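You operate a simulated robot arm through the tools that you are given. There is no shell and no other tool.

The job below is to be done with a simulated robot arm. You get a single attempt, and the scene is never put back.

Task
Wind the blue cone's yarn on to the winder's peg stand and put that in the wooden tray.
Fine: cone in the holder, clip lever shut to wind and open again after; wind till the cone is bare; leave the other cones and the spare peg stand. Set down upright: peg stand.

The check looks at the end state, three seconds after you hand in, the way a careful person would. Anything else that was tipped, shoved, dropped, spilled or broken makes it a failure.

Robot
A 6-joint arm with a two-finger parallel gripper, fixed in place. Base frame: the origin is at the foot of the arm, x ahead of it, y to its left, z up; the work surface is at about z = 74. Lengths are in cm, angles in degrees, forces in N, time in s.
With the tool pointing down near the work surface it reaches from about 26 to 68 cm from the base axis. Its first joint turns from -66.0 to 66.0 degrees. Payload 2.9 kg.
Tool frame: the origin (TCP) lies between the finger pads and is the grasp point; the fingertips stand 3 cm ahead of it; z points along the fingers, y is the line along which they close. The gripper opens to 11 cm. The fingers are 2 cm wide and 1 cm thick; the gripper's body (4.8 by 11.2 cm) begins 5.5 cm behind the TCP.
Orientation is told as [roll, pitch, yaw] about the base's x, y, z axes, in that order, counted from this pose: with the fingers straight down and closing along the base's y, the tool's x points along the base's -x, its y along +y and its z along -z.

Tools
- The arm moves only by the tool play_rows. Its arguments are lists of equal length, an entry for each row: "linear": the shift along the base's x, y, z in units of 400 mm (1.0 is 400 mm), a list of three; "turn": the turn, a rotation vector about the base's x, y, z in units of 60 degrees (1.0 is 60 degrees), a list of three; "grip": the opening in per cent of the stroke, from 0 (shut) to 100 (fully open). In form: {"linear": [[x, y, z], ...], "turn": [[ax, ay, az], ...], "grip": [grip, ...]}. A call has 1 to 20 rows; each row is the pose to reach, as a shift and turn from the pose commanded when the call began. A call with a number of a shift or a turn outside -1 to 1 is refused whole. A row lasts 0.2 s, in which the tool goes at most 5 cm and 8.6 degrees; a call with a longer step from one row to the next is refused whole, and so is a gripper value outside its range. Where a pose cannot be reached the arm comes as near as it can. A force on the tool above 90 N (or 10 N above the force at the start of the call, whichever is more), or a blocked arm, ends the call early, and 0.2 s more pass. Each finger travels about 10.8 cm/s and halts on what it meets, pressing with about 23 N; the grip force reading is that of the motor and also rises with nothing between the fingers. The clock runs only during rows and for 0.2 s after the last one: add rows that repeat a pose to give the fingers time. The reply holds the time, the measured pose of the TCP, the force on the tool along the base axes, the opening and the grip force, in the units named above and with some noise, with the torque about the TCP (base axes, N m) and any sound that the robot's microphone picked up.
- Cameras (640 x 400 px; columns grow to the right, rows downward): "scene" is fixed at [6.64, 42.69, 138.34]; the picture's right is [-0.82, -0.57, 0.00], its down [-0.33, 0.48, -0.81] and it looks along [0.46, -0.67, -0.58] (base axes); focal length 340 px, centre (320, 200). "wrist" rides on the gripper at [7.2, 1.7, -10.3] in the tool frame; the picture's right is [-0.23, 0.97, 0.00], its down [-0.76, -0.18, -0.62] and it looks along [-0.61, -0.14, 0.78] (tool axes); focal length 222 px, centre (320, 200). There is no depth. A picture from a camera that has moved, and an enlarged one, comes with that camera's place and axes in the base frame and with its lens.
- camera(camera): a new picture of that camera. No time passes.
- close_up(camera, box): a new picture of the part [left, top, right, bottom] of that camera's present view, enlarged. No time passes.
- job_done(): hands the job in; it is judged then, once.

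Places have to be worked out from the pictures, the camera data and where the tool is seen. Open the gripper and draw the arm clear of the work before you hand the job in, unless the task says otherwise.

The tools are called after ">>>" as a command line: name --argument value ..., lists and objects as JSON in quotes. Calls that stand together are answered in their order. play_rows: Moves the arm, as the interface text tells. Its arguments: {"type":"object","properties":{"linear":{"type":"array","items":{"type":"array","items":{"type":"number"}}},"turn":{"type":"array","items":{"type":"array","items":{"type":"number"}}},"grip":{"type":"array","items":{"type":"number"}}},"required":["linear","turn","grip"]} The other tools are called the same way: camera (camera) takes a picture; close_up (camera, box) takes an enlarged picture of a part of a camera's view; job_done () hands the job in.

At the start:

```text
time_s: 0.0
tool_pos: [40.86, 13.26, 117.48]
tcp_rot: [0.0, 0.0, 0.0]
wrist_force: [-0.6, -0.4, -0.5]
moment: [-0.01, 0.01, 0.01]
grip_width: 10.98
grip_force: 0.0
```

scene: 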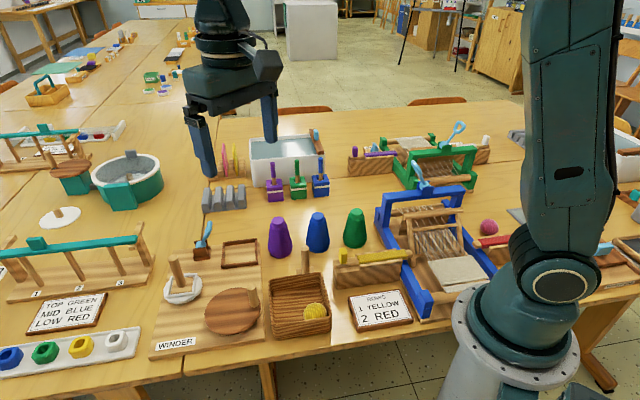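
wrist: 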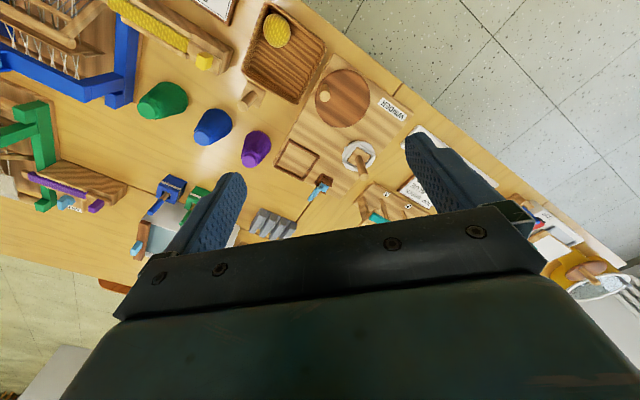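

I start with enlarged looks at the winder area to understand the parts before moving.

>>> close_up --camera "scene" --box '[140, 200, 340, 360]'

>>> close_up --camera "scene" --box '[240, 140, 440, 300]'

>>> close_up --camera "wrist" --box '[130, 0, 450, 240]'

```text
2.50 times, centred on (240, 280) of scene
camera zoom: at [6.64, 42.69, 138.34], right [-0.82, -0.57, 0.0], down [-0.33, 0.48, -0.81], along [0.46, -0.67, -0.58], focal length 849 px, centre (520, 0)
```

zoom: 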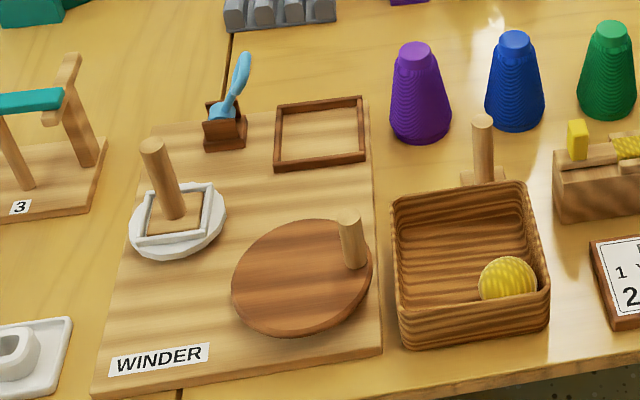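

```text
2.50 times, centred on (340, 220) of scene
camera zoom: at [6.64, 42.69, 138.34], right [-0.82, -0.57, 0.0], down [-0.33, 0.48, -0.81], along [0.46, -0.67, -0.58], focal length 849 px, centre (270, 150)
```

zoom: 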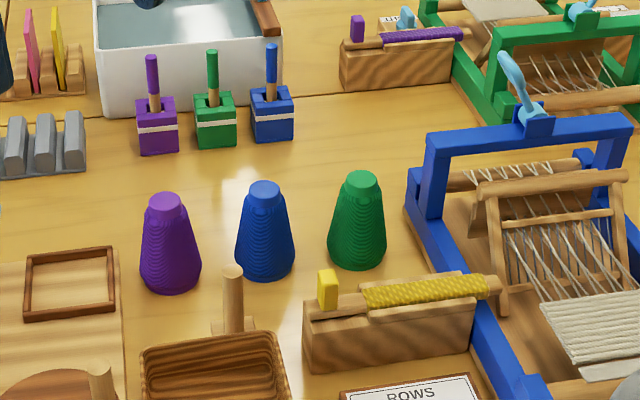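

```text
1.67 times, centred on (290, 120) of wrist
camera zoom: at [33.53, 15.02, 127.9], right [0.23, 0.97, 0.0], down [0.76, -0.18, 0.62], along [0.61, -0.14, -0.78], focal length 370 px, centre (370, 333)
```

zoom: 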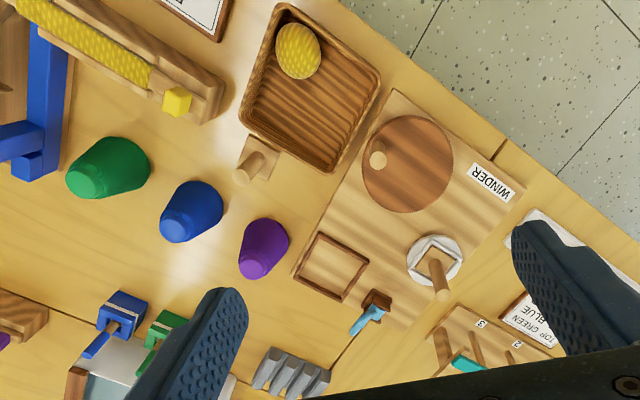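

The winder board shows the brown square holder, blue clip lever, white spindle plate with peg stand and crank disc; the tray sits beside it with a yellow ball, and the blue cone is around (46,-13.8). I move the tool above the winder for a closer wrist view.

>>> play_rows --linear '[[0.05, -0.02, -0.06], [0.1, -0.05, -0.12], [0.15, -0.08, -0.18], [0.2, -0.11, -0.24], [0.25, -0.13, -0.3], [0.28, -0.15, -0.34], [0.28, -0.15, -0.34]]' --turn '[[0, 0, 0], [0, 0, 0], [0, 0, 0], [0, 0, 0], [0, 0, 0], [0, 0, 0], [0, 0, 0]]' --grip '[100, 100, 100, 100, 100, 100, 100]'

>>> camera --camera "wrist"

>>> camera --camera "scene"

```text
time_s: 1.6
tool_pos: [51.99, 7.03, 103.82]
tcp_rot: [0.0, 0.0, 0.0]
wrist_force: [0.4, -0.4, 0.0]
moment: [-0.03, 0.04, 0.02]
grip_width: 11.0
grip_force: 0.1
```

```text
taken
camera wrist: at [44.76, 8.86, 114.3], right [0.23, 0.97, 0.0], down [0.76, -0.18, 0.62], along [0.61, -0.14, -0.78], focal length 222 px, centre (320, 200)
```

wrist: 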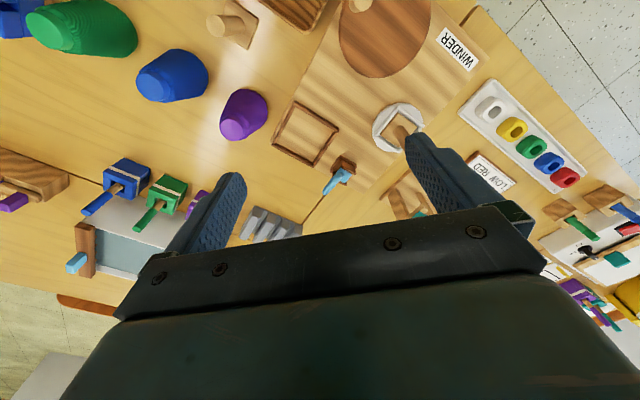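

```text
taken
```

scene: 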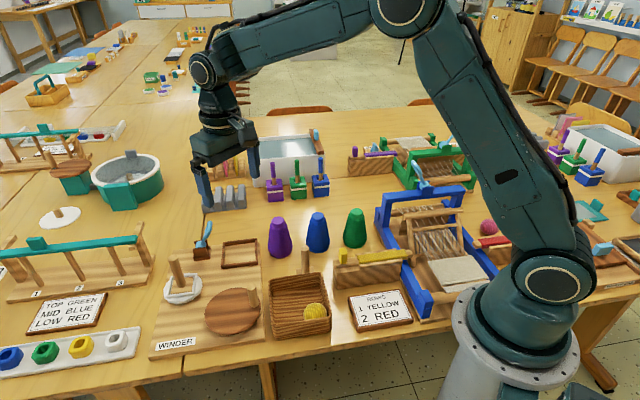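

The wrist view now covers the board. I enlarge holder, lever and spindle to measure them.

>>> close_up --camera "wrist" --box '[240, 60, 440, 220]'

>>> close_up --camera "wrist" --box '[260, 0, 480, 140]'

>>> close_up --camera "wrist" --box '[100, 0, 320, 160]'

>>> close_up --camera "scene" --box '[150, 210, 270, 310]'

```text
2.50 times, centred on (340, 140) of wrist
camera zoom: at [44.76, 8.86, 114.3], right [0.23, 0.97, 0.0], down [0.76, -0.18, 0.62], along [0.61, -0.14, -0.78], focal length 555 px, centre (270, 350)
```

zoom: 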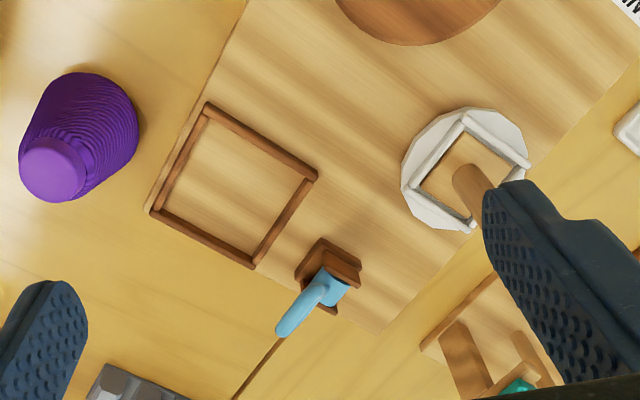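

```text
2.86 times, centred on (370, 70) of wrist
camera zoom: at [44.76, 8.86, 114.3], right [0.23, 0.97, 0.0], down [0.76, -0.18, 0.62], along [0.61, -0.14, -0.78], focal length 635 px, centre (177, 571)
```

zoom: 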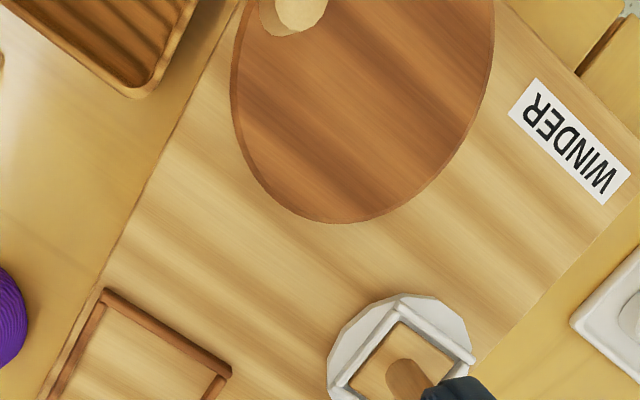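

```text
2.50 times, centred on (210, 80) of wrist
camera zoom: at [44.76, 8.86, 114.3], right [0.23, 0.97, 0.0], down [0.76, -0.18, 0.62], along [0.61, -0.14, -0.78], focal length 555 px, centre (595, 500)
```

zoom: 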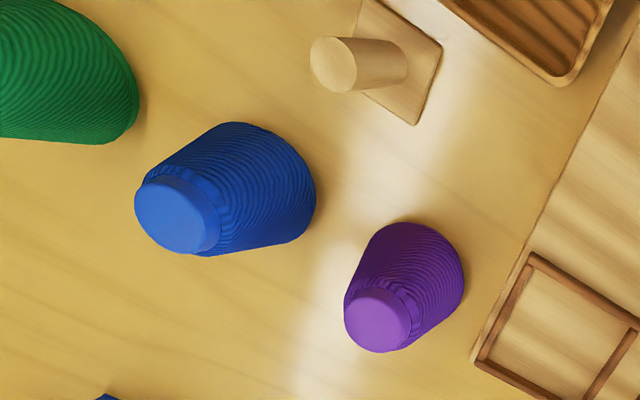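

```text
4.00 times, centred on (210, 260) of scene
camera zoom: at [6.64, 42.69, 138.34], right [-0.82, -0.57, 0.0], down [-0.33, 0.48, -0.81], along [0.46, -0.67, -0.58], focal length 1359 px, centre (760, -40)
```

zoom: 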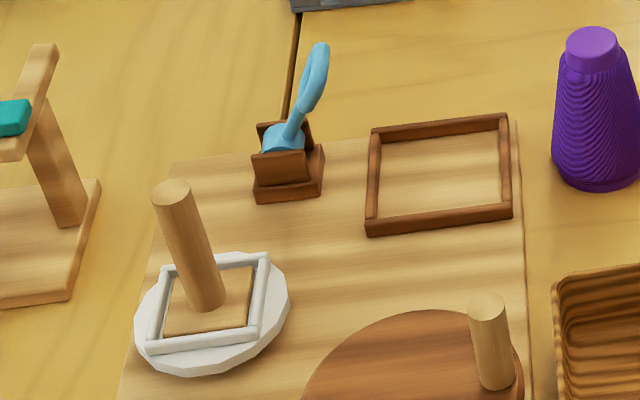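

Holder centre works out to about (59.7,2.5), the board turned about 44°, lever bracket near (67,8) leaning over towards the holder with its tip near (65.5,4.8,85.6). Next I hover over the blue cone to fix its place precisely.

>>> play_rows --linear '[[-0.025, -0.1, -0.01], [-0.05, -0.2, -0.02], [-0.08, -0.3, -0.03], [-0.11, -0.4, -0.04], [-0.13, -0.48, -0.05], [-0.14, -0.52, -0.06], [-0.14, -0.52, -0.06]]' --turn '[[0, 0, 0], [0, 0, 0], [0, 0, 0], [0, 0, 0], [0, 0, 0], [0, 0, 0], [0, 0, 0]]' --grip '[100, 100, 90, 80, 70, 65, 65]'

>>> camera --camera "wrist"

>>> close_up --camera "wrist" --box '[240, 60, 400, 180]'

```text
time_s: 3.2
tool_pos: [46.41, -13.63, 101.45]
tcp_rot: [0.0, -0.1, 0.0]
wrist_force: [-1.0, -0.1, 0.3]
moment: [-0.01, 0.01, -0.02]
grip_width: 7.16
grip_force: 0.0
```

```text
taken
camera wrist: at [39.25, -11.8, 111.86], right [0.23, 0.97, 0.0], down [0.76, -0.18, 0.62], along [0.61, -0.14, -0.78], focal length 222 px, centre (320, 200)
```

wrist: 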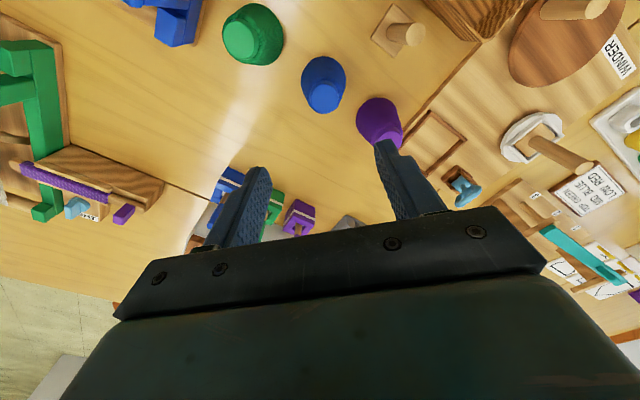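

```text
3.33 times, centred on (320, 120) of wrist
camera zoom: at [39.25, -11.8, 111.86], right [0.23, 0.97, 0.0], down [0.76, -0.18, 0.62], along [0.61, -0.14, -0.78], focal length 740 px, centre (320, 467)
```

zoom: 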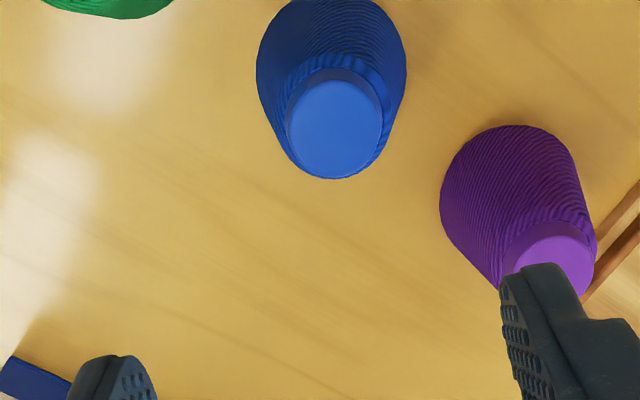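

The cone's axis comes out near (46.2,-12.9) with its top near z=84. I check the cap and the taper in the scene view, plus the lever and tray, before gripping.

>>> close_up --camera "scene" --box '[270, 195, 370, 265]'

>>> close_up --camera "scene" --box '[185, 215, 245, 265]'

>>> close_up --camera "scene" --box '[255, 240, 375, 340]'

```text
5.71 times, centred on (320, 230) of scene
camera zoom: at [6.64, 42.69, 138.34], right [-0.82, -0.57, 0.0], down [-0.33, 0.48, -0.81], along [0.46, -0.67, -0.58], focal length 1941 px, centre (320, 29)
```

zoom: 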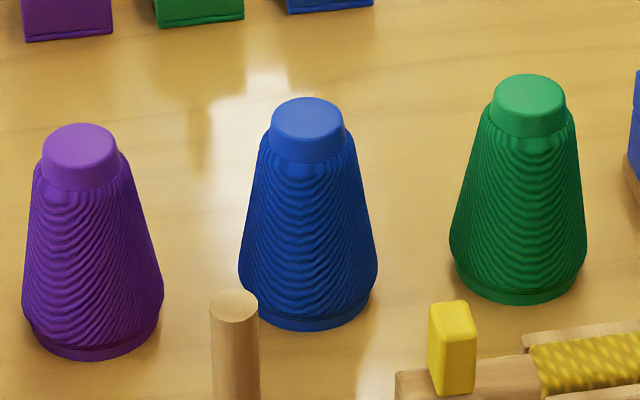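

```text
8.00 times, centred on (215, 240) of scene
camera zoom: at [6.64, 42.69, 138.34], right [-0.82, -0.57, 0.0], down [-0.33, 0.48, -0.81], along [0.46, -0.67, -0.58], focal length 2718 px, centre (1160, -120)
```

zoom: 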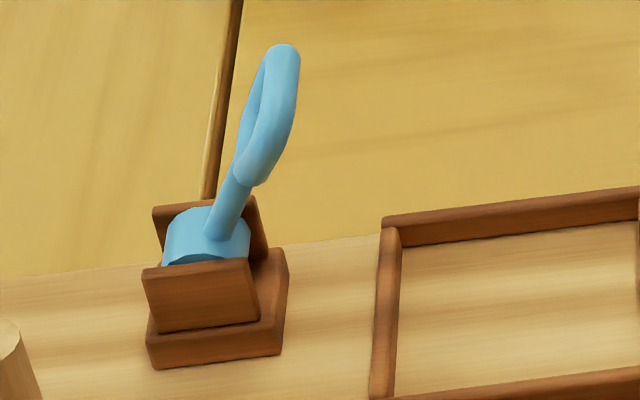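

```text
4.00 times, centred on (315, 290) of scene
camera zoom: at [6.64, 42.69, 138.34], right [-0.82, -0.57, 0.0], down [-0.33, 0.48, -0.81], along [0.46, -0.67, -0.58], focal length 1359 px, centre (340, -160)
```

zoom: 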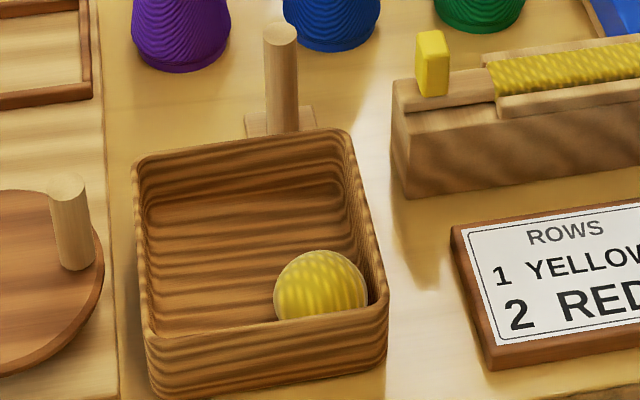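

The scene and wrist estimates of the cone differ by about 1 cm in y, so I take a scene picture with the gripper above the cone to calibrate against the known tool position.

>>> close_up --camera "scene" --box '[250, 90, 410, 260]'

```text
2.35 times, centred on (330, 175) of scene
camera zoom: at [6.64, 42.69, 138.34], right [-0.82, -0.57, 0.0], down [-0.33, 0.48, -0.81], along [0.46, -0.67, -0.58], focal length 799 px, centre (296, 259)
```

zoom: 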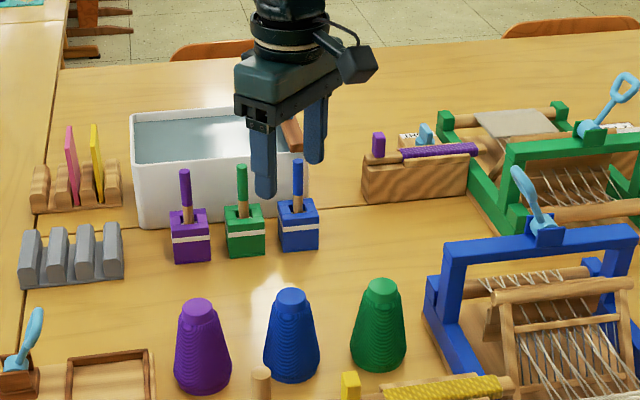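

The calibration shows the scene model is off by a few pixels and agrees with the wrist after correction: cone at (46.2,-12.9). I descend partway with correction and look again.

>>> play_rows --linear '[[-0.002, 0.01, -0.08], [-0.004, 0.0175, -0.16], [-0.005, 0.0175, -0.235], [-0.005, 0.0175, -0.235]]' --turn '[[0, 0, 0], [0, 0, 0], [0, 0, 0], [0, 0, 0]]' --grip '[60, 60, 60, 60]'

>>> close_up --camera "wrist" --box '[220, 60, 420, 220]'

>>> close_up --camera "scene" --box '[250, 150, 390, 260]'

```text
time_s: 4.2
tool_pos: [46.15, -12.95, 91.92]
tcp_rot: [0.0, -0.1, 0.1]
wrist_force: [-0.1, -0.4, -0.1]
moment: [0.02, 0.0, 0.0]
grip_width: 6.59
grip_force: 0.0
```

```text
2.50 times, centred on (320, 140) of wrist
camera zoom: at [39.09, -11.18, 102.31], right [0.23, 0.97, 0.0], down [0.76, -0.18, 0.62], along [0.61, -0.14, -0.78], focal length 555 px, centre (320, 350)
```

zoom: 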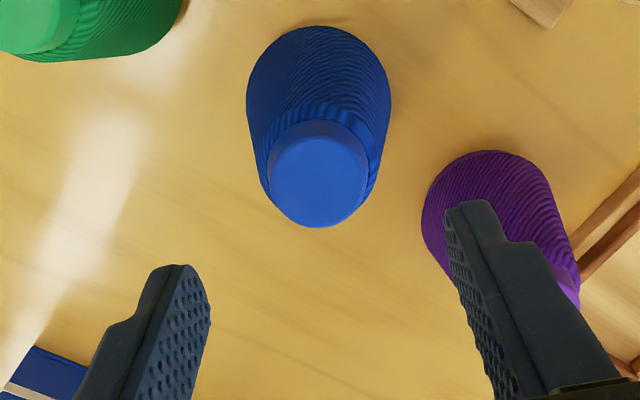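

```text
3.64 times, centred on (320, 205) of scene
camera zoom: at [6.64, 42.69, 138.34], right [-0.82, -0.57, 0.0], down [-0.33, 0.48, -0.81], along [0.46, -0.67, -0.58], focal length 1235 px, centre (320, 182)
```

zoom: 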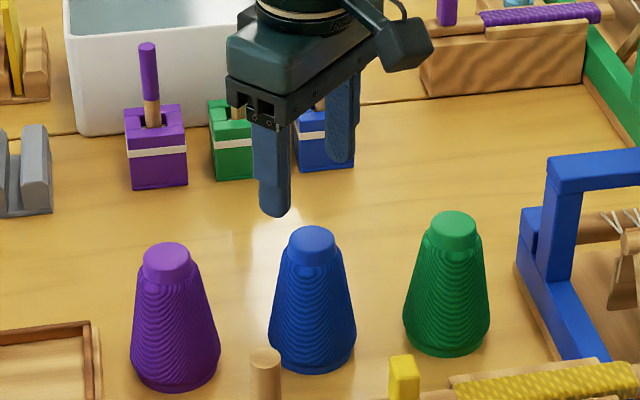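

Cone top is centred under the tool (top at z≈83.9). I descend so the fingertips reach about z=82.5 beside the cap and close.

>>> play_rows --linear '[[0.0, 0.0, -0.07], [0.0, 0.0, -0.13], [0.0, 0.0, -0.16], [0.0, 0.0, -0.16], [0.0, 0.0, -0.16], [0.0, 0.0, -0.16], [0.0, 0.0, -0.16]]' --turn '[[0, 0, 0], [0, 0, 0], [0, 0, 0], [0, 0, 0], [0, 0, 0], [0, 0, 0], [0, 0, 0]]' --grip '[60, 60, 60, 45, 35, 20, 10]'

>>> close_up --camera "wrist" --box '[220, 60, 420, 220]'

>>> close_up --camera "scene" --box '[250, 150, 390, 260]'

```text
time_s: 5.8
tool_pos: [46.21, -12.93, 85.48]
tcp_rot: [0.1, 0.0, 0.0]
wrist_force: [0.0, 0.7, 1.6]
moment: [0.02, -0.02, 0.01]
grip_width: 4.03
grip_force: 22.7
```

```text
2.50 times, centred on (320, 140) of wrist
camera zoom: at [39.0, -11.14, 95.94], right [0.23, 0.97, 0.0], down [0.76, -0.18, 0.62], along [0.61, -0.14, -0.78], focal length 555 px, centre (320, 350)
```

zoom: 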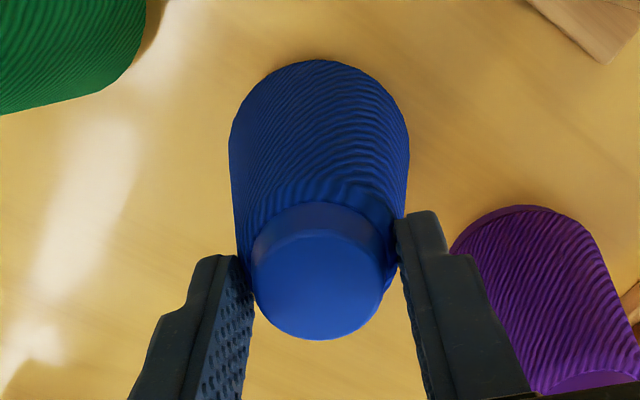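

```text
3.64 times, centred on (320, 205) of scene
camera zoom: at [6.64, 42.69, 138.34], right [-0.82, -0.57, 0.0], down [-0.33, 0.48, -0.81], along [0.46, -0.67, -0.58], focal length 1235 px, centre (320, 182)
```

zoom: 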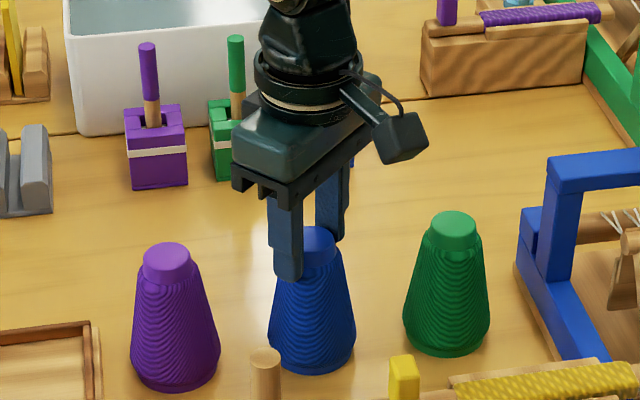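

The fingers stopped at 4.03 cm, on the yarn shoulder rather than the cap. I open, rise 0.6 cm and close again so the pads hold the cap's straight sides.

>>> play_rows --linear '[[0.0, 0.0, 0.0], [0.0, 0.0, 0.0], [0.0, 0.0, 0.016], [0.0, 0.0, 0.016], [0.0, 0.0, 0.016], [0.0, 0.0, 0.016], [0.0, 0.0, 0.016]]' --turn '[[0, 0, 0], [0, 0, 0], [0, 0, 0], [0, 0, 0], [0, 0, 0], [0, 0, 0], [0, 0, 0]]' --grip '[45, 50, 50, 50, 35, 20, 10]'

>>> close_up --camera "wrist" --box '[220, 60, 420, 220]'

```text
time_s: 7.4
tool_pos: [46.16, -12.74, 86.33]
tcp_rot: [0.0, 0.0, 0.0]
wrist_force: [-0.1, -0.4, 3.6]
moment: [-0.01, 0.09, 0.01]
grip_width: 3.82
grip_force: 23.2
```

```text
2.50 times, centred on (320, 140) of wrist
camera zoom: at [38.95, -11.13, 96.68], right [0.23, 0.97, 0.0], down [0.76, -0.18, 0.62], along [0.61, -0.14, -0.78], focal length 555 px, centre (320, 350)
```

zoom: 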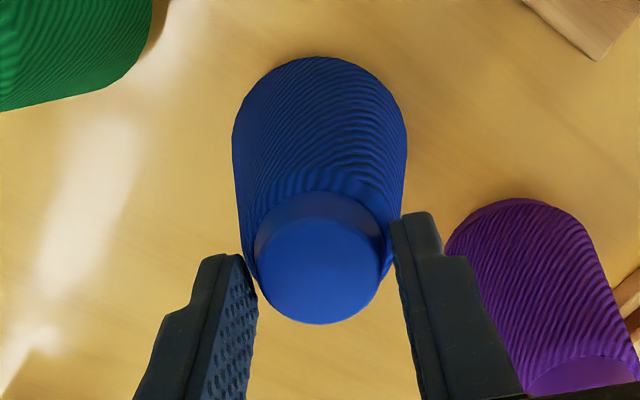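

The collision shape is a plain taper, so the tips carry the grip. I re-grip about 2 cm lower (tips near z=81) for a firmer hold above the centre of mass, then lift 4 cm to test.

>>> play_rows --linear '[[0.0, 0.0, 0.0], [0.0, 0.0, 0.0], [0.0, 0.0, -0.025], [0.0, 0.0, -0.05], [0.0, 0.0, -0.05], [0.0, 0.0, -0.05], [0.0, 0.0, -0.05], [0.0, 0.0, -0.05], [0.0, 0.0, 0.0], [0.0, 0.0, 0.05], [0.0, 0.0, 0.05]]' --turn '[[0, 0, 0], [0, 0, 0], [0, 0, 0], [0, 0, 0], [0, 0, 0], [0, 0, 0], [0, 0, 0], [0, 0, 0], [0, 0, 0], [0, 0, 0], [0, 0, 0]]' --grip '[50, 60, 60, 60, 40, 25, 10, 10, 10, 10, 10]'

>>> close_up --camera "wrist" --box '[220, 60, 420, 220]'

>>> close_up --camera "scene" --box '[250, 150, 390, 260]'

```text
time_s: 9.8
tool_pos: [46.06, -12.83, 88.37]
tcp_rot: [0.0, 0.1, 0.0]
wrist_force: [-0.3, 0.4, -1.3]
moment: [0.05, -0.01, -0.02]
grip_width: 4.38
grip_force: 23.1
```

```text
2.50 times, centred on (320, 140) of wrist
camera zoom: at [38.96, -11.03, 98.79], right [0.23, 0.97, 0.0], down [0.76, -0.18, 0.62], along [0.61, -0.14, -0.78], focal length 555 px, centre (320, 350)
```

zoom: 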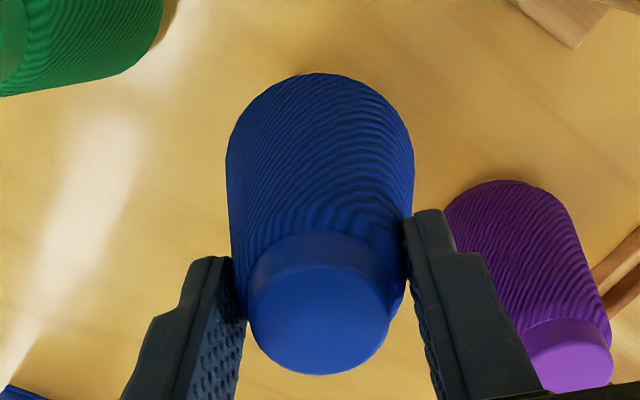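

```text
3.64 times, centred on (320, 205) of scene
camera zoom: at [6.64, 42.69, 138.34], right [-0.82, -0.57, 0.0], down [-0.33, 0.48, -0.81], along [0.46, -0.67, -0.58], focal length 1235 px, centre (320, 182)
```

zoom: 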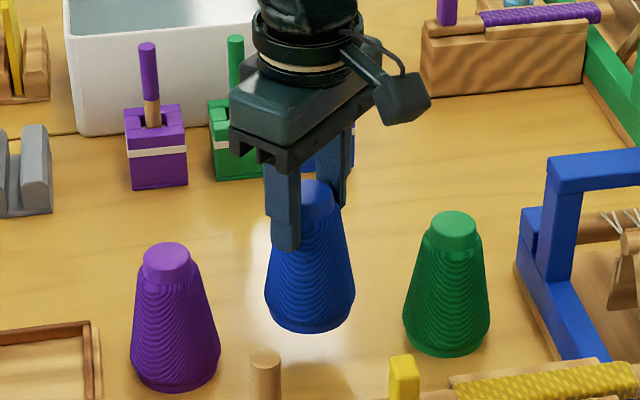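

The cone is held and lifted cleanly. I raise it to clear the purple cone and carry it to a hover over the holder near (59.7,2.5).

>>> play_rows --linear '[[0, 0, 0.08], [0, 0, 0.17], [0, 0, 0.26], [0.02, 0.02, 0.3], [0.08, 0.09, 0.3], [0.15, 0.17, 0.3], [0.22, 0.25, 0.3], [0.29, 0.33, 0.3], [0.33, 0.37, 0.3], [0.34, 0.385, 0.3], [0.34, 0.385, 0.3], [0.34, 0.385, 0.3]]' --turn '[[0, 0, 0], [0, 0, 0], [0, 0, 0], [0, 0, 0], [0, 0, 0], [0, 0, 0], [0, 0, 0], [0, 0, 0], [0, 0, 0], [0, 0, 0], [0, 0, 0], [0, 0, 0]]' --grip '[10, 10, 10, 10, 10, 10, 10, 10, 10, 10, 10, 10]'

>>> camera --camera "wrist"

>>> close_up --camera "wrist" --box '[220, 20, 420, 180]'

>>> close_up --camera "scene" --box '[160, 150, 320, 290]'

```text
time_s: 12.4
tool_pos: [59.76, 2.59, 100.41]
tcp_rot: [0.0, 0.0, -0.1]
wrist_force: [0.6, 0.2, -2.4]
moment: [0.0, 0.02, 0.0]
grip_width: 4.36
grip_force: 22.8
```

```text
taken
camera wrist: at [52.68, 4.41, 110.8], right [0.23, 0.97, 0.0], down [0.76, -0.18, 0.62], along [0.61, -0.14, -0.78], focal length 222 px, centre (320, 200)
```

wrist: 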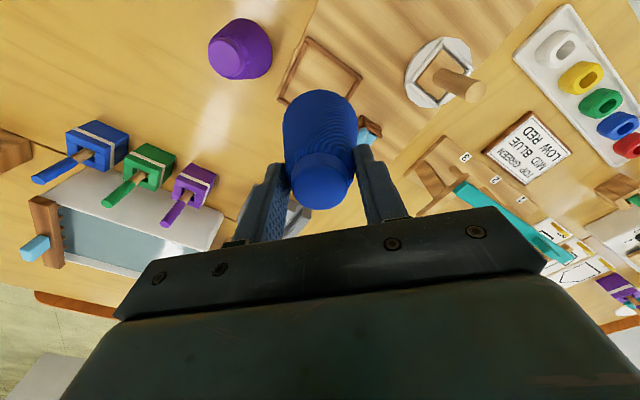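

```text
2.50 times, centred on (320, 100) of wrist
camera zoom: at [52.68, 4.41, 110.8], right [0.23, 0.97, 0.0], down [0.76, -0.18, 0.62], along [0.61, -0.14, -0.78], focal length 555 px, centre (320, 450)
```

zoom: 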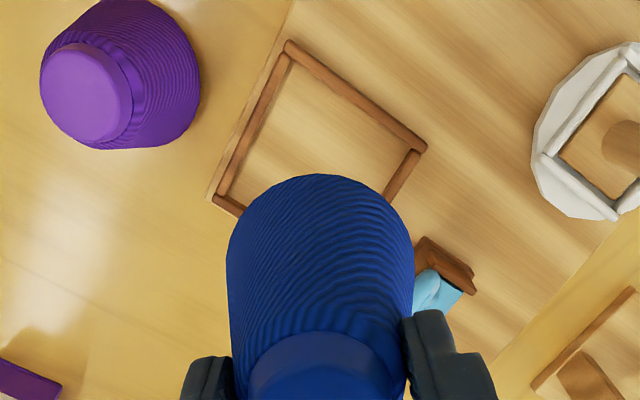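

```text
2.86 times, centred on (240, 220) of scene
camera zoom: at [6.64, 42.69, 138.34], right [-0.82, -0.57, 0.0], down [-0.33, 0.48, -0.81], along [0.46, -0.67, -0.58], focal length 971 px, centre (549, 143)
```

zoom: 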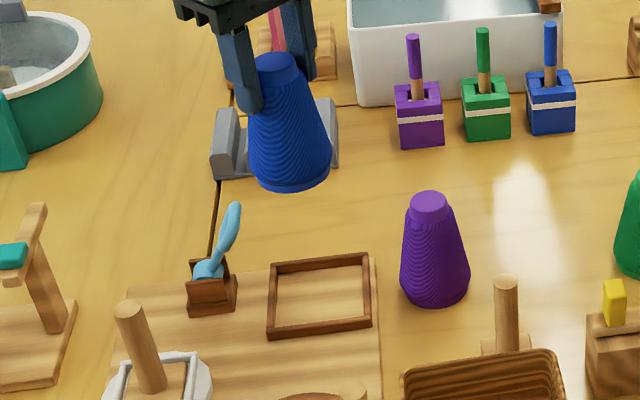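

Refined holder centre is about (60.1,2.45) with the frame top near z=75.5–76. I lower the cone until its base is a couple of cm above the frame and check alignment.

>>> play_rows --linear '[[0.004, -0.001, -0.07], [0.0085, -0.003, -0.15], [0.0085, -0.003, -0.22], [0.0085, -0.003, -0.28], [0.0085, -0.003, -0.3], [0.0085, -0.003, -0.3]]' --turn '[[0, 0, 0], [0, 0, 0], [0, 0, 0], [0, 0, 0], [0, 0, 0], [0, 0, 0]]' --grip '[10, 10, 10, 10, 10, 10]'

>>> close_up --camera "wrist" --box '[220, 20, 420, 180]'

>>> close_up --camera "scene" --box '[180, 190, 280, 280]'

```text
time_s: 13.8
tool_pos: [60.07, 2.4, 88.42]
tcp_rot: [0.0, -0.1, 0.0]
wrist_force: [-0.2, -0.2, -1.6]
moment: [-0.02, 0.0, -0.03]
grip_width: 4.35
grip_force: 22.7
```

```text
2.50 times, centred on (320, 100) of wrist
camera zoom: at [52.88, 4.2, 98.88], right [0.23, 0.97, 0.0], down [0.76, -0.18, 0.62], along [0.61, -0.14, -0.78], focal length 555 px, centre (320, 450)
```

zoom: 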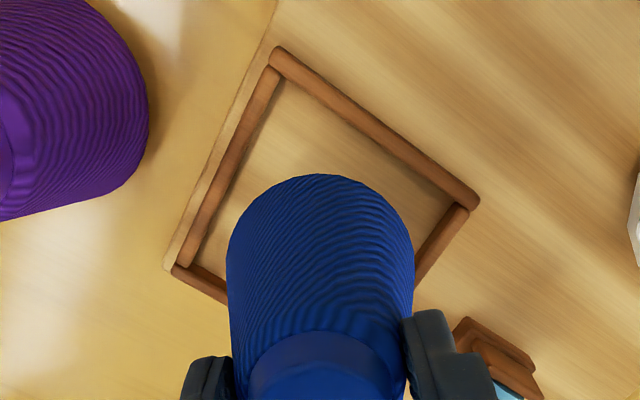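

```text
4.44 times, centred on (230, 235) of scene
camera zoom: at [6.64, 42.69, 138.34], right [-0.82, -0.57, 0.0], down [-0.33, 0.48, -0.81], along [0.46, -0.67, -0.58], focal length 1510 px, centre (720, 44)
```

zoom: 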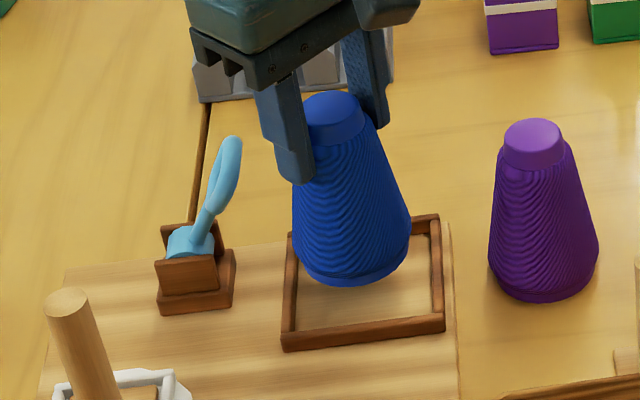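

Tool axis and holder centre agree within about 0.1–0.2 cm. I lower in small steps, reading the force as I go.

>>> play_rows --linear '[[0, 0, -0.03], [0, 0, -0.05], [0, 0, -0.055], [0, 0, -0.055]]' --turn '[[0, 0, 0], [0, 0, 0], [0, 0, 0], [0, 0, 0]]' --grip '[10, 10, 10, 10]'

>>> close_up --camera "wrist" --box '[220, 20, 420, 180]'

>>> close_up --camera "scene" --box '[180, 190, 280, 280]'

```text
time_s: 14.8
tool_pos: [59.98, 2.38, 86.28]
tcp_rot: [0.0, 0.0, -0.1]
wrist_force: [-1.6, 0.3, -1.9]
moment: [0.03, 0.03, 0.0]
grip_width: 4.38
grip_force: 23.3
```

```text
2.50 times, centred on (320, 100) of wrist
camera zoom: at [52.82, 4.12, 96.64], right [0.23, 0.97, 0.0], down [0.76, -0.18, 0.62], along [0.61, -0.14, -0.78], focal length 555 px, centre (320, 450)
```

zoom: 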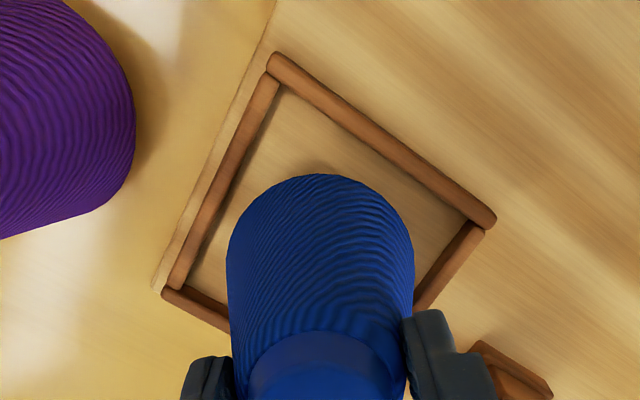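

```text
4.44 times, centred on (230, 235) of scene
camera zoom: at [6.64, 42.69, 138.34], right [-0.82, -0.57, 0.0], down [-0.33, 0.48, -0.81], along [0.46, -0.67, -0.58], focal length 1510 px, centre (720, 44)
```

zoom: 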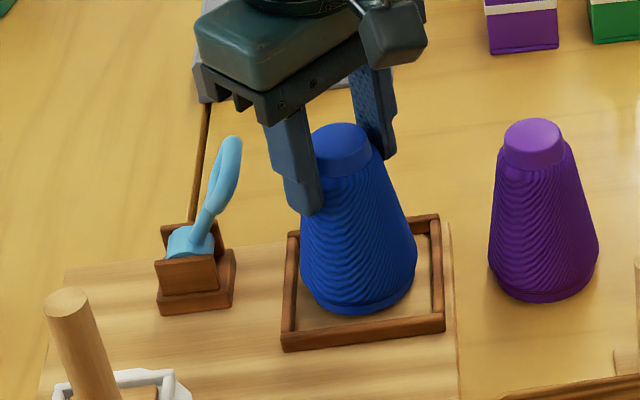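

Base sits inside the frame with room all round. I keep lowering in 0.3 cm steps until the force shows contact.

>>> play_rows --linear '[[0, 0, -0.006], [0, 0, -0.012], [0, 0, -0.012]]' --turn '[[0, 0, 0], [0, 0, 0], [0, 0, 0]]' --grip '[10, 10, 10]'

```text
time_s: 15.6
tool_pos: [60.14, 2.51, 85.71]
tcp_rot: [0.0, 0.0, 0.0]
wrist_force: [-1.3, 0.2, -1.7]
moment: [0.0, -0.03, 0.01]
grip_width: 4.39
grip_force: 23.3
```

No contact yet at z≈85.6. I lower a further 0.4 cm.

>>> play_rows --linear '[[0, 0, -0.005], [0, 0, -0.01], [0, 0, -0.01]]' --turn '[[0, 0, 0], [0, 0, 0], [0, 0, 0]]' --grip '[10, 10, 10]'

>>> close_up --camera "scene" --box '[180, 190, 280, 280]'

```text
time_s: 16.4
tool_pos: [60.12, 2.37, 85.67]
tcp_rot: [0.0, -0.3, 0.0]
wrist_force: [-4.4, 1.1, 26.6]
moment: [0.21, 0.12, -0.05]
grip_width: 4.44
grip_force: 23.3
```

```text
4.44 times, centred on (230, 235) of scene
camera zoom: at [6.58, 42.69, 138.35], right [-0.82, -0.57, 0.0], down [-0.33, 0.48, -0.81], along [0.46, -0.67, -0.58], focal length 1510 px, centre (720, 44)
```

zoom: 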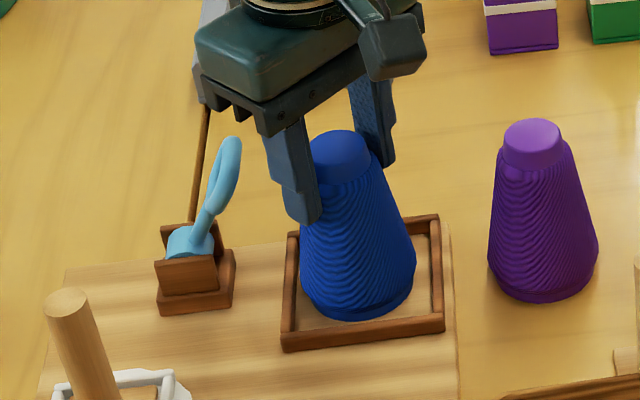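

Contact at z≈85.5 (26.6 N), so the cone is on the board. I ease up 0.4 cm, open the fingers and rise clear.

>>> play_rows --linear '[[0, 0, 0.008], [0, 0, 0.01], [0, 0, 0.01], [0, 0, 0.01], [0, 0, 0.01], [0, 0, 0.03], [0, 0, 0.08], [0, 0, 0.16], [0, 0, 0.25], [0, 0, 0.25]]' --turn '[[0, 0, 0], [0, 0, 0], [0, 0, 0], [0, 0, 0], [0, 0, 0], [0, 0, 0], [0, 0, 0], [0, 0, 0], [0, 0, 0], [0, 0, 0]]' --grip '[10, 10, 40, 60, 60, 60, 60, 60, 60, 60]'

>>> camera --camera "wrist"

>>> close_up --camera "scene" --box '[160, 190, 280, 290]'

>>> close_up --camera "wrist" --box '[220, 20, 420, 180]'

```text
time_s: 18.6
tool_pos: [60.02, 2.32, 95.29]
tcp_rot: [0.1, 0.0, 0.0]
wrist_force: [0.3, -0.4, -0.4]
moment: [-0.01, 0.02, -0.01]
grip_width: 6.62
grip_force: 0.1
```

```text
taken
camera wrist: at [52.91, 4.24, 105.75], right [0.23, 0.97, 0.0], down [0.76, -0.18, 0.62], along [0.61, -0.14, -0.78], focal length 222 px, centre (320, 200)
```

wrist: 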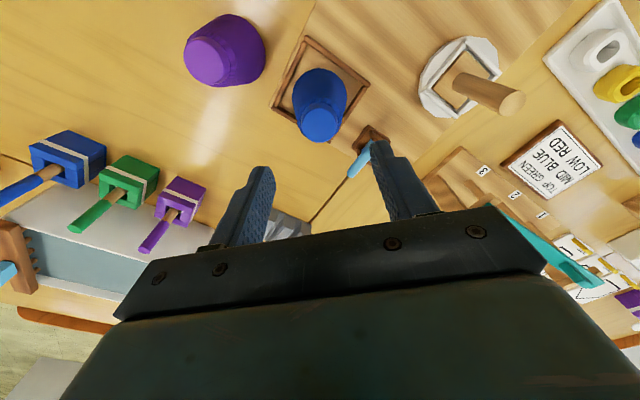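

```text
4.00 times, centred on (220, 240) of scene
camera zoom: at [6.64, 42.69, 138.34], right [-0.82, -0.57, 0.0], down [-0.33, 0.48, -0.81], along [0.46, -0.67, -0.58], focal length 1359 px, centre (720, 40)
```

zoom: 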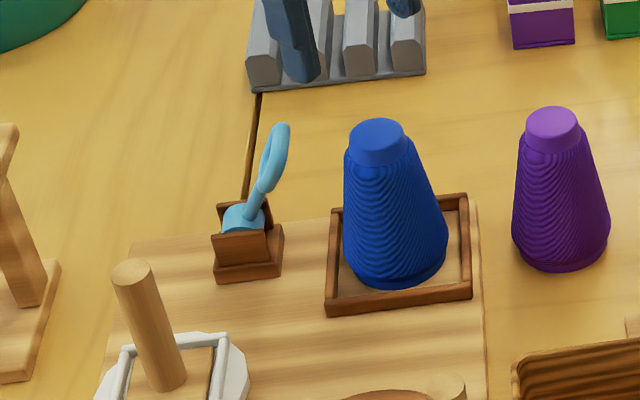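

```text
2.50 times, centred on (320, 100) of wrist
camera zoom: at [52.91, 4.24, 105.75], right [0.23, 0.97, 0.0], down [0.76, -0.18, 0.62], along [0.61, -0.14, -0.78], focal length 555 px, centre (320, 450)
```

zoom: 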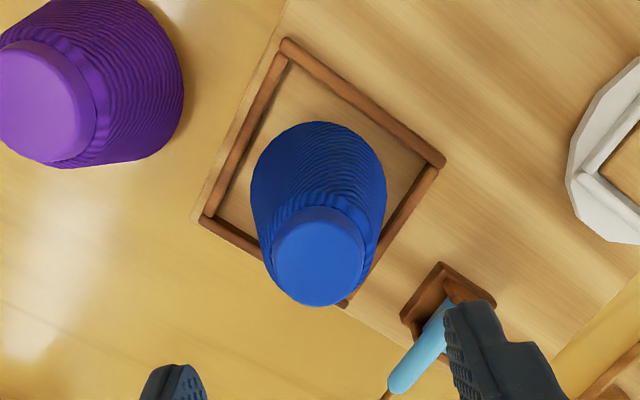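

The cone stands in the holder. For the clip lever my two-view estimates still disagree, so I move above it for a close look.

>>> play_rows --linear '[[0, 0, 0.05], [0.03, 0.04, 0.1], [0.07, 0.08, 0.12], [0.1, 0.11, 0.12], [0.1, 0.11, 0.12]]' --turn '[[0, 0, 0], [0, 0, 0], [0, 0, 0], [0, 0, 0], [0, 0, 0]]' --grip '[70, 80, 90, 100, 100]'

>>> camera --camera "wrist"

>>> close_up --camera "wrist" --box '[260, 50, 388, 130]'

```text
time_s: 19.8
tool_pos: [63.99, 7.01, 100.1]
tcp_rot: [0.0, 0.0, 0.0]
wrist_force: [0.5, -0.5, -0.7]
moment: [-0.04, 0.0, -0.03]
grip_width: 11.01
grip_force: 0.0
```

```text
taken
camera wrist: at [56.85, 8.67, 110.5], right [0.23, 0.97, 0.0], down [0.76, -0.18, 0.62], along [0.61, -0.14, -0.78], focal length 222 px, centre (320, 200)
```

wrist: 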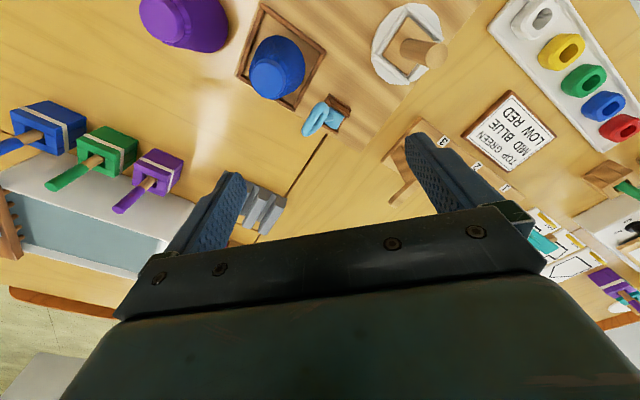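

```text
5.00 times, centred on (324, 90) of wrist
camera zoom: at [56.85, 8.67, 110.5], right [0.23, 0.97, 0.0], down [0.76, -0.18, 0.62], along [0.61, -0.14, -0.78], focal length 1111 px, centre (300, 750)
```

zoom: 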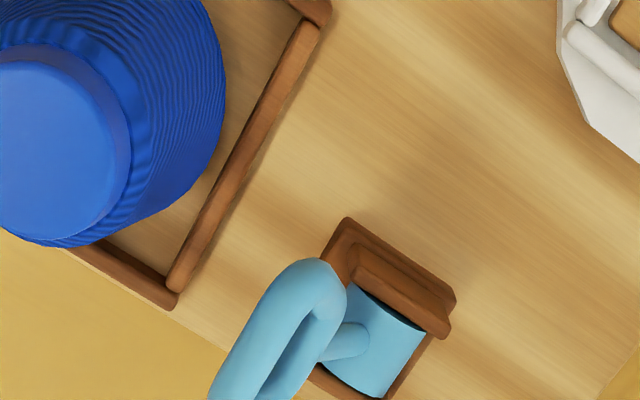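

I need the lever's full loop in view, so I take a slightly lower crop, along with the scene view of the lever.

>>> close_up --camera "wrist" --box '[260, 75, 388, 155]'

>>> close_up --camera "scene" --box '[170, 205, 266, 265]'

```text
5.00 times, centred on (324, 115) of wrist
camera zoom: at [56.85, 8.67, 110.5], right [0.23, 0.97, 0.0], down [0.76, -0.18, 0.62], along [0.61, -0.14, -0.78], focal length 1111 px, centre (300, 625)
```

zoom: 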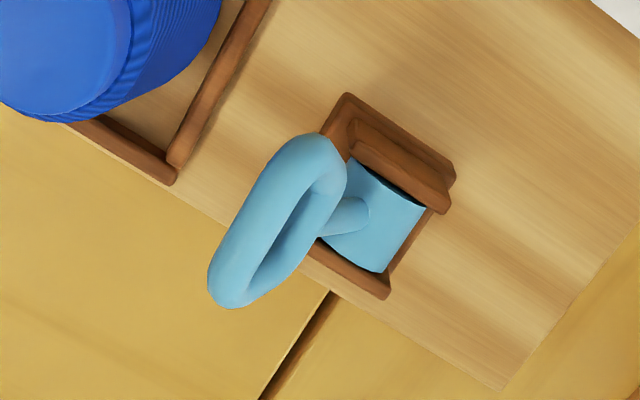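

```text
6.67 times, centred on (218, 235) of scene
camera zoom: at [6.64, 42.69, 138.34], right [-0.82, -0.57, 0.0], down [-0.33, 0.48, -0.81], along [0.46, -0.67, -0.58], focal length 2265 px, centre (1000, -33)
```

zoom: 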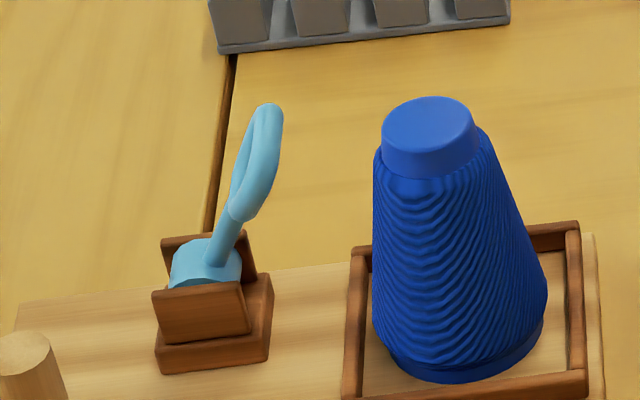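

The lever has a loop whose bar runs across the lever, and it leans about 30° toward the cone; pivot near (68.1,8.3,77.7), handle centre near (65.6,5.9,83.6). I turn the tool -45.6° about z so the fingers would straddle the bar, and look again from there.

>>> play_rows --linear '[[0.005, -0.005, 0], [0.01, -0.01, 0], [0.02, -0.015, -0.02], [0.03, -0.02, -0.04], [0.04, -0.027, -0.06], [0.04, -0.027, -0.08], [0.04, -0.027, -0.08]]' --turn '[[0, 0, -0.13], [0, 0, -0.26], [0, 0, -0.39], [0, 0, -0.52], [0, 0, -0.65], [0, 0, -0.76], [0, 0, -0.76]]' --grip '[80, 60, 50, 45, 45, 45, 45]'

>>> camera --camera "wrist"

>>> close_up --camera "wrist" --box '[240, 50, 400, 150]'

>>> close_up --camera "scene" --box '[154, 165, 282, 265]'

```text
time_s: 21.4
tool_pos: [65.58, 5.82, 96.88]
tcp_rot: [-0.1, 0.0, -45.7]
wrist_force: [0.5, 0.2, 0.0]
moment: [0.02, -0.04, -0.02]
grip_width: 4.93
grip_force: 0.0
```

```text
taken
camera wrist: at [61.85, 12.24, 107.28], right [0.86, 0.52, 0.0], down [0.4, -0.67, 0.62], along [0.32, -0.53, -0.78], focal length 222 px, centre (320, 200)
```

wrist: 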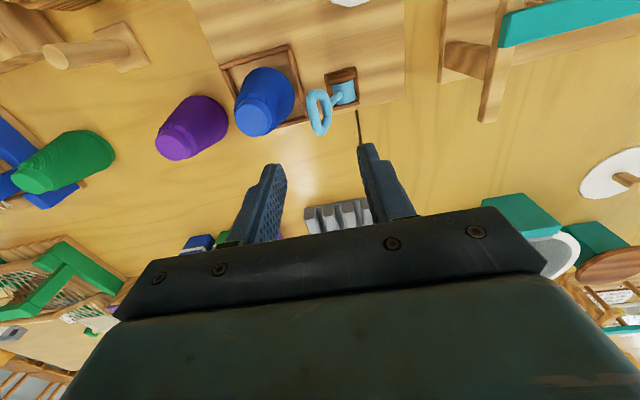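

```text
4.00 times, centred on (320, 100) of wrist
camera zoom: at [61.85, 12.24, 107.28], right [0.86, 0.52, 0.0], down [0.4, -0.67, 0.62], along [0.32, -0.53, -0.78], focal length 888 px, centre (320, 600)
```

zoom: 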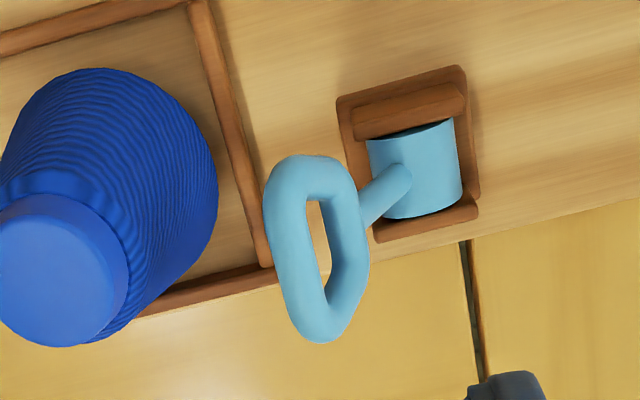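

```text
4.00 times, centred on (218, 215) of scene
camera zoom: at [6.64, 42.69, 138.34], right [-0.82, -0.57, 0.0], down [-0.33, 0.48, -0.81], along [0.46, -0.67, -0.58], focal length 1359 px, centre (728, 140)
```

zoom: 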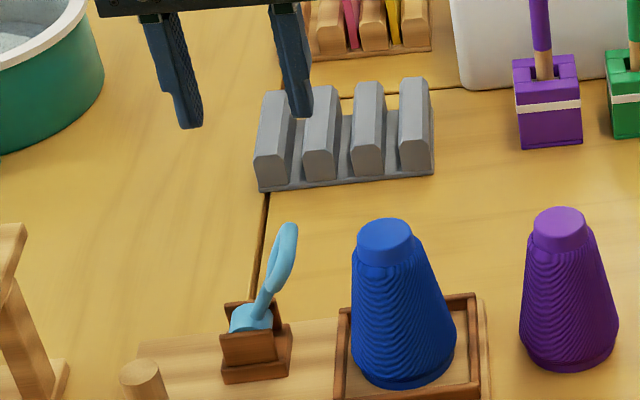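

From this angle the loop lies centred between the fingers. I narrow to about 4.2 cm and lower so the fingertips straddle the loop (tips near z=82.3), staying clear of the cone.

>>> play_rows --linear '[[0, 0, -0.06], [0, 0, -0.13], [0, 0, -0.19], [0, 0, -0.19]]' --turn '[[0, 0, 0], [0, 0, 0], [0, 0, 0], [0, 0, 0]]' --grip '[38, 38, 38, 38]'

>>> close_up --camera "wrist" --box '[240, 70, 400, 190]'

>>> close_up --camera "scene" --box '[154, 185, 282, 265]'

```text
time_s: 22.4
tool_pos: [65.6, 5.73, 89.34]
tcp_rot: [0.0, 0.0, -45.7]
wrist_force: [-0.1, 0.2, 0.3]
moment: [-0.02, -0.01, 0.01]
grip_width: 4.17
grip_force: 0.0
```

```text
3.33 times, centred on (320, 130) of wrist
camera zoom: at [61.83, 12.21, 99.65], right [0.85, 0.52, 0.0], down [0.41, -0.67, 0.62], along [0.32, -0.53, -0.78], focal length 740 px, centre (320, 433)
```

zoom: 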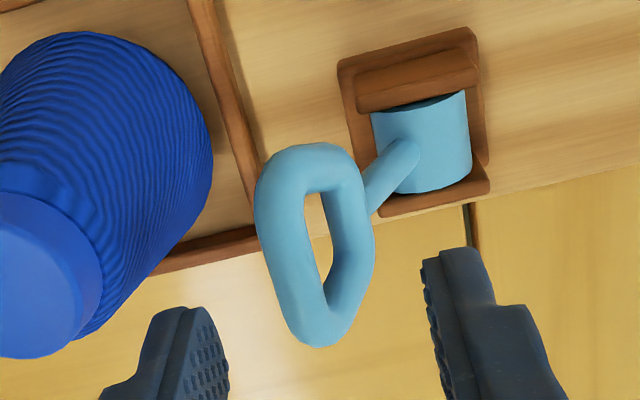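

```text
5.00 times, centred on (218, 225) of scene
camera zoom: at [6.64, 42.69, 138.34], right [-0.82, -0.57, 0.0], down [-0.33, 0.48, -0.81], along [0.46, -0.67, -0.58], focal length 1699 px, centre (830, 75)
```

zoom: 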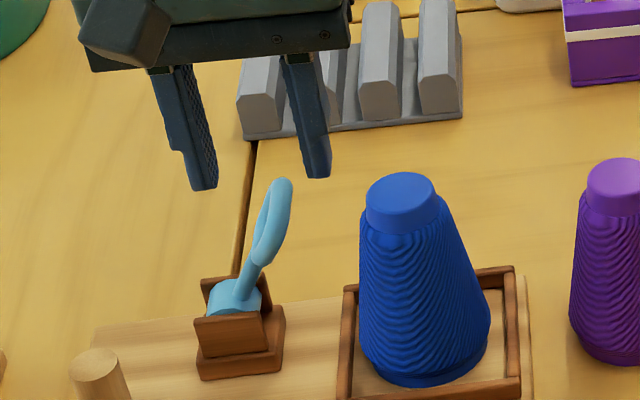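

The fingers straddle the loop along the swing direction with the cone-side finger clear of the cone. I lower another 4 cm.

>>> play_rows --linear '[[0, 0, -0.03], [0, 0, -0.06], [0, 0, -0.09], [0, 0, -0.1], [0, 0, -0.1]]' --turn '[[0, 0, 0], [0, 0, 0], [0, 0, 0], [0, 0, 0], [0, 0, 0]]' --grip '[38, 38, 38, 38, 38]'

>>> close_up --camera "wrist" --box '[240, 90, 400, 210]'

>>> close_up --camera "scene" --box '[154, 185, 282, 265]'

```text
time_s: 23.6
tool_pos: [65.62, 5.87, 85.29]
tcp_rot: [0.1, 0.0, -45.5]
wrist_force: [-0.7, 0.4, 0.7]
moment: [-0.02, -0.03, 0.01]
grip_width: 4.18
grip_force: 0.1
```

```text
3.33 times, centred on (320, 150) of wrist
camera zoom: at [61.82, 12.24, 95.63], right [0.85, 0.52, 0.0], down [0.41, -0.67, 0.62], along [0.32, -0.53, -0.78], focal length 740 px, centre (320, 367)
```

zoom: 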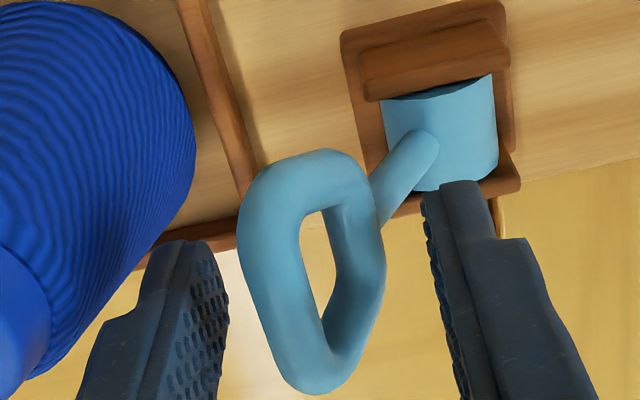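

```text
5.00 times, centred on (218, 225) of scene
camera zoom: at [6.64, 42.69, 138.34], right [-0.82, -0.57, 0.0], down [-0.33, 0.48, -0.81], along [0.46, -0.67, -0.58], focal length 1699 px, centre (830, 75)
```

zoom: 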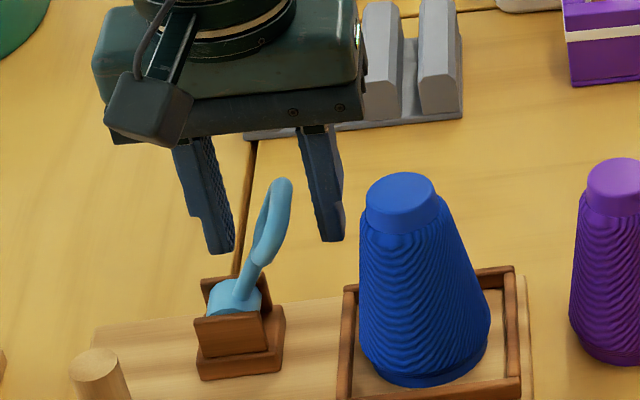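

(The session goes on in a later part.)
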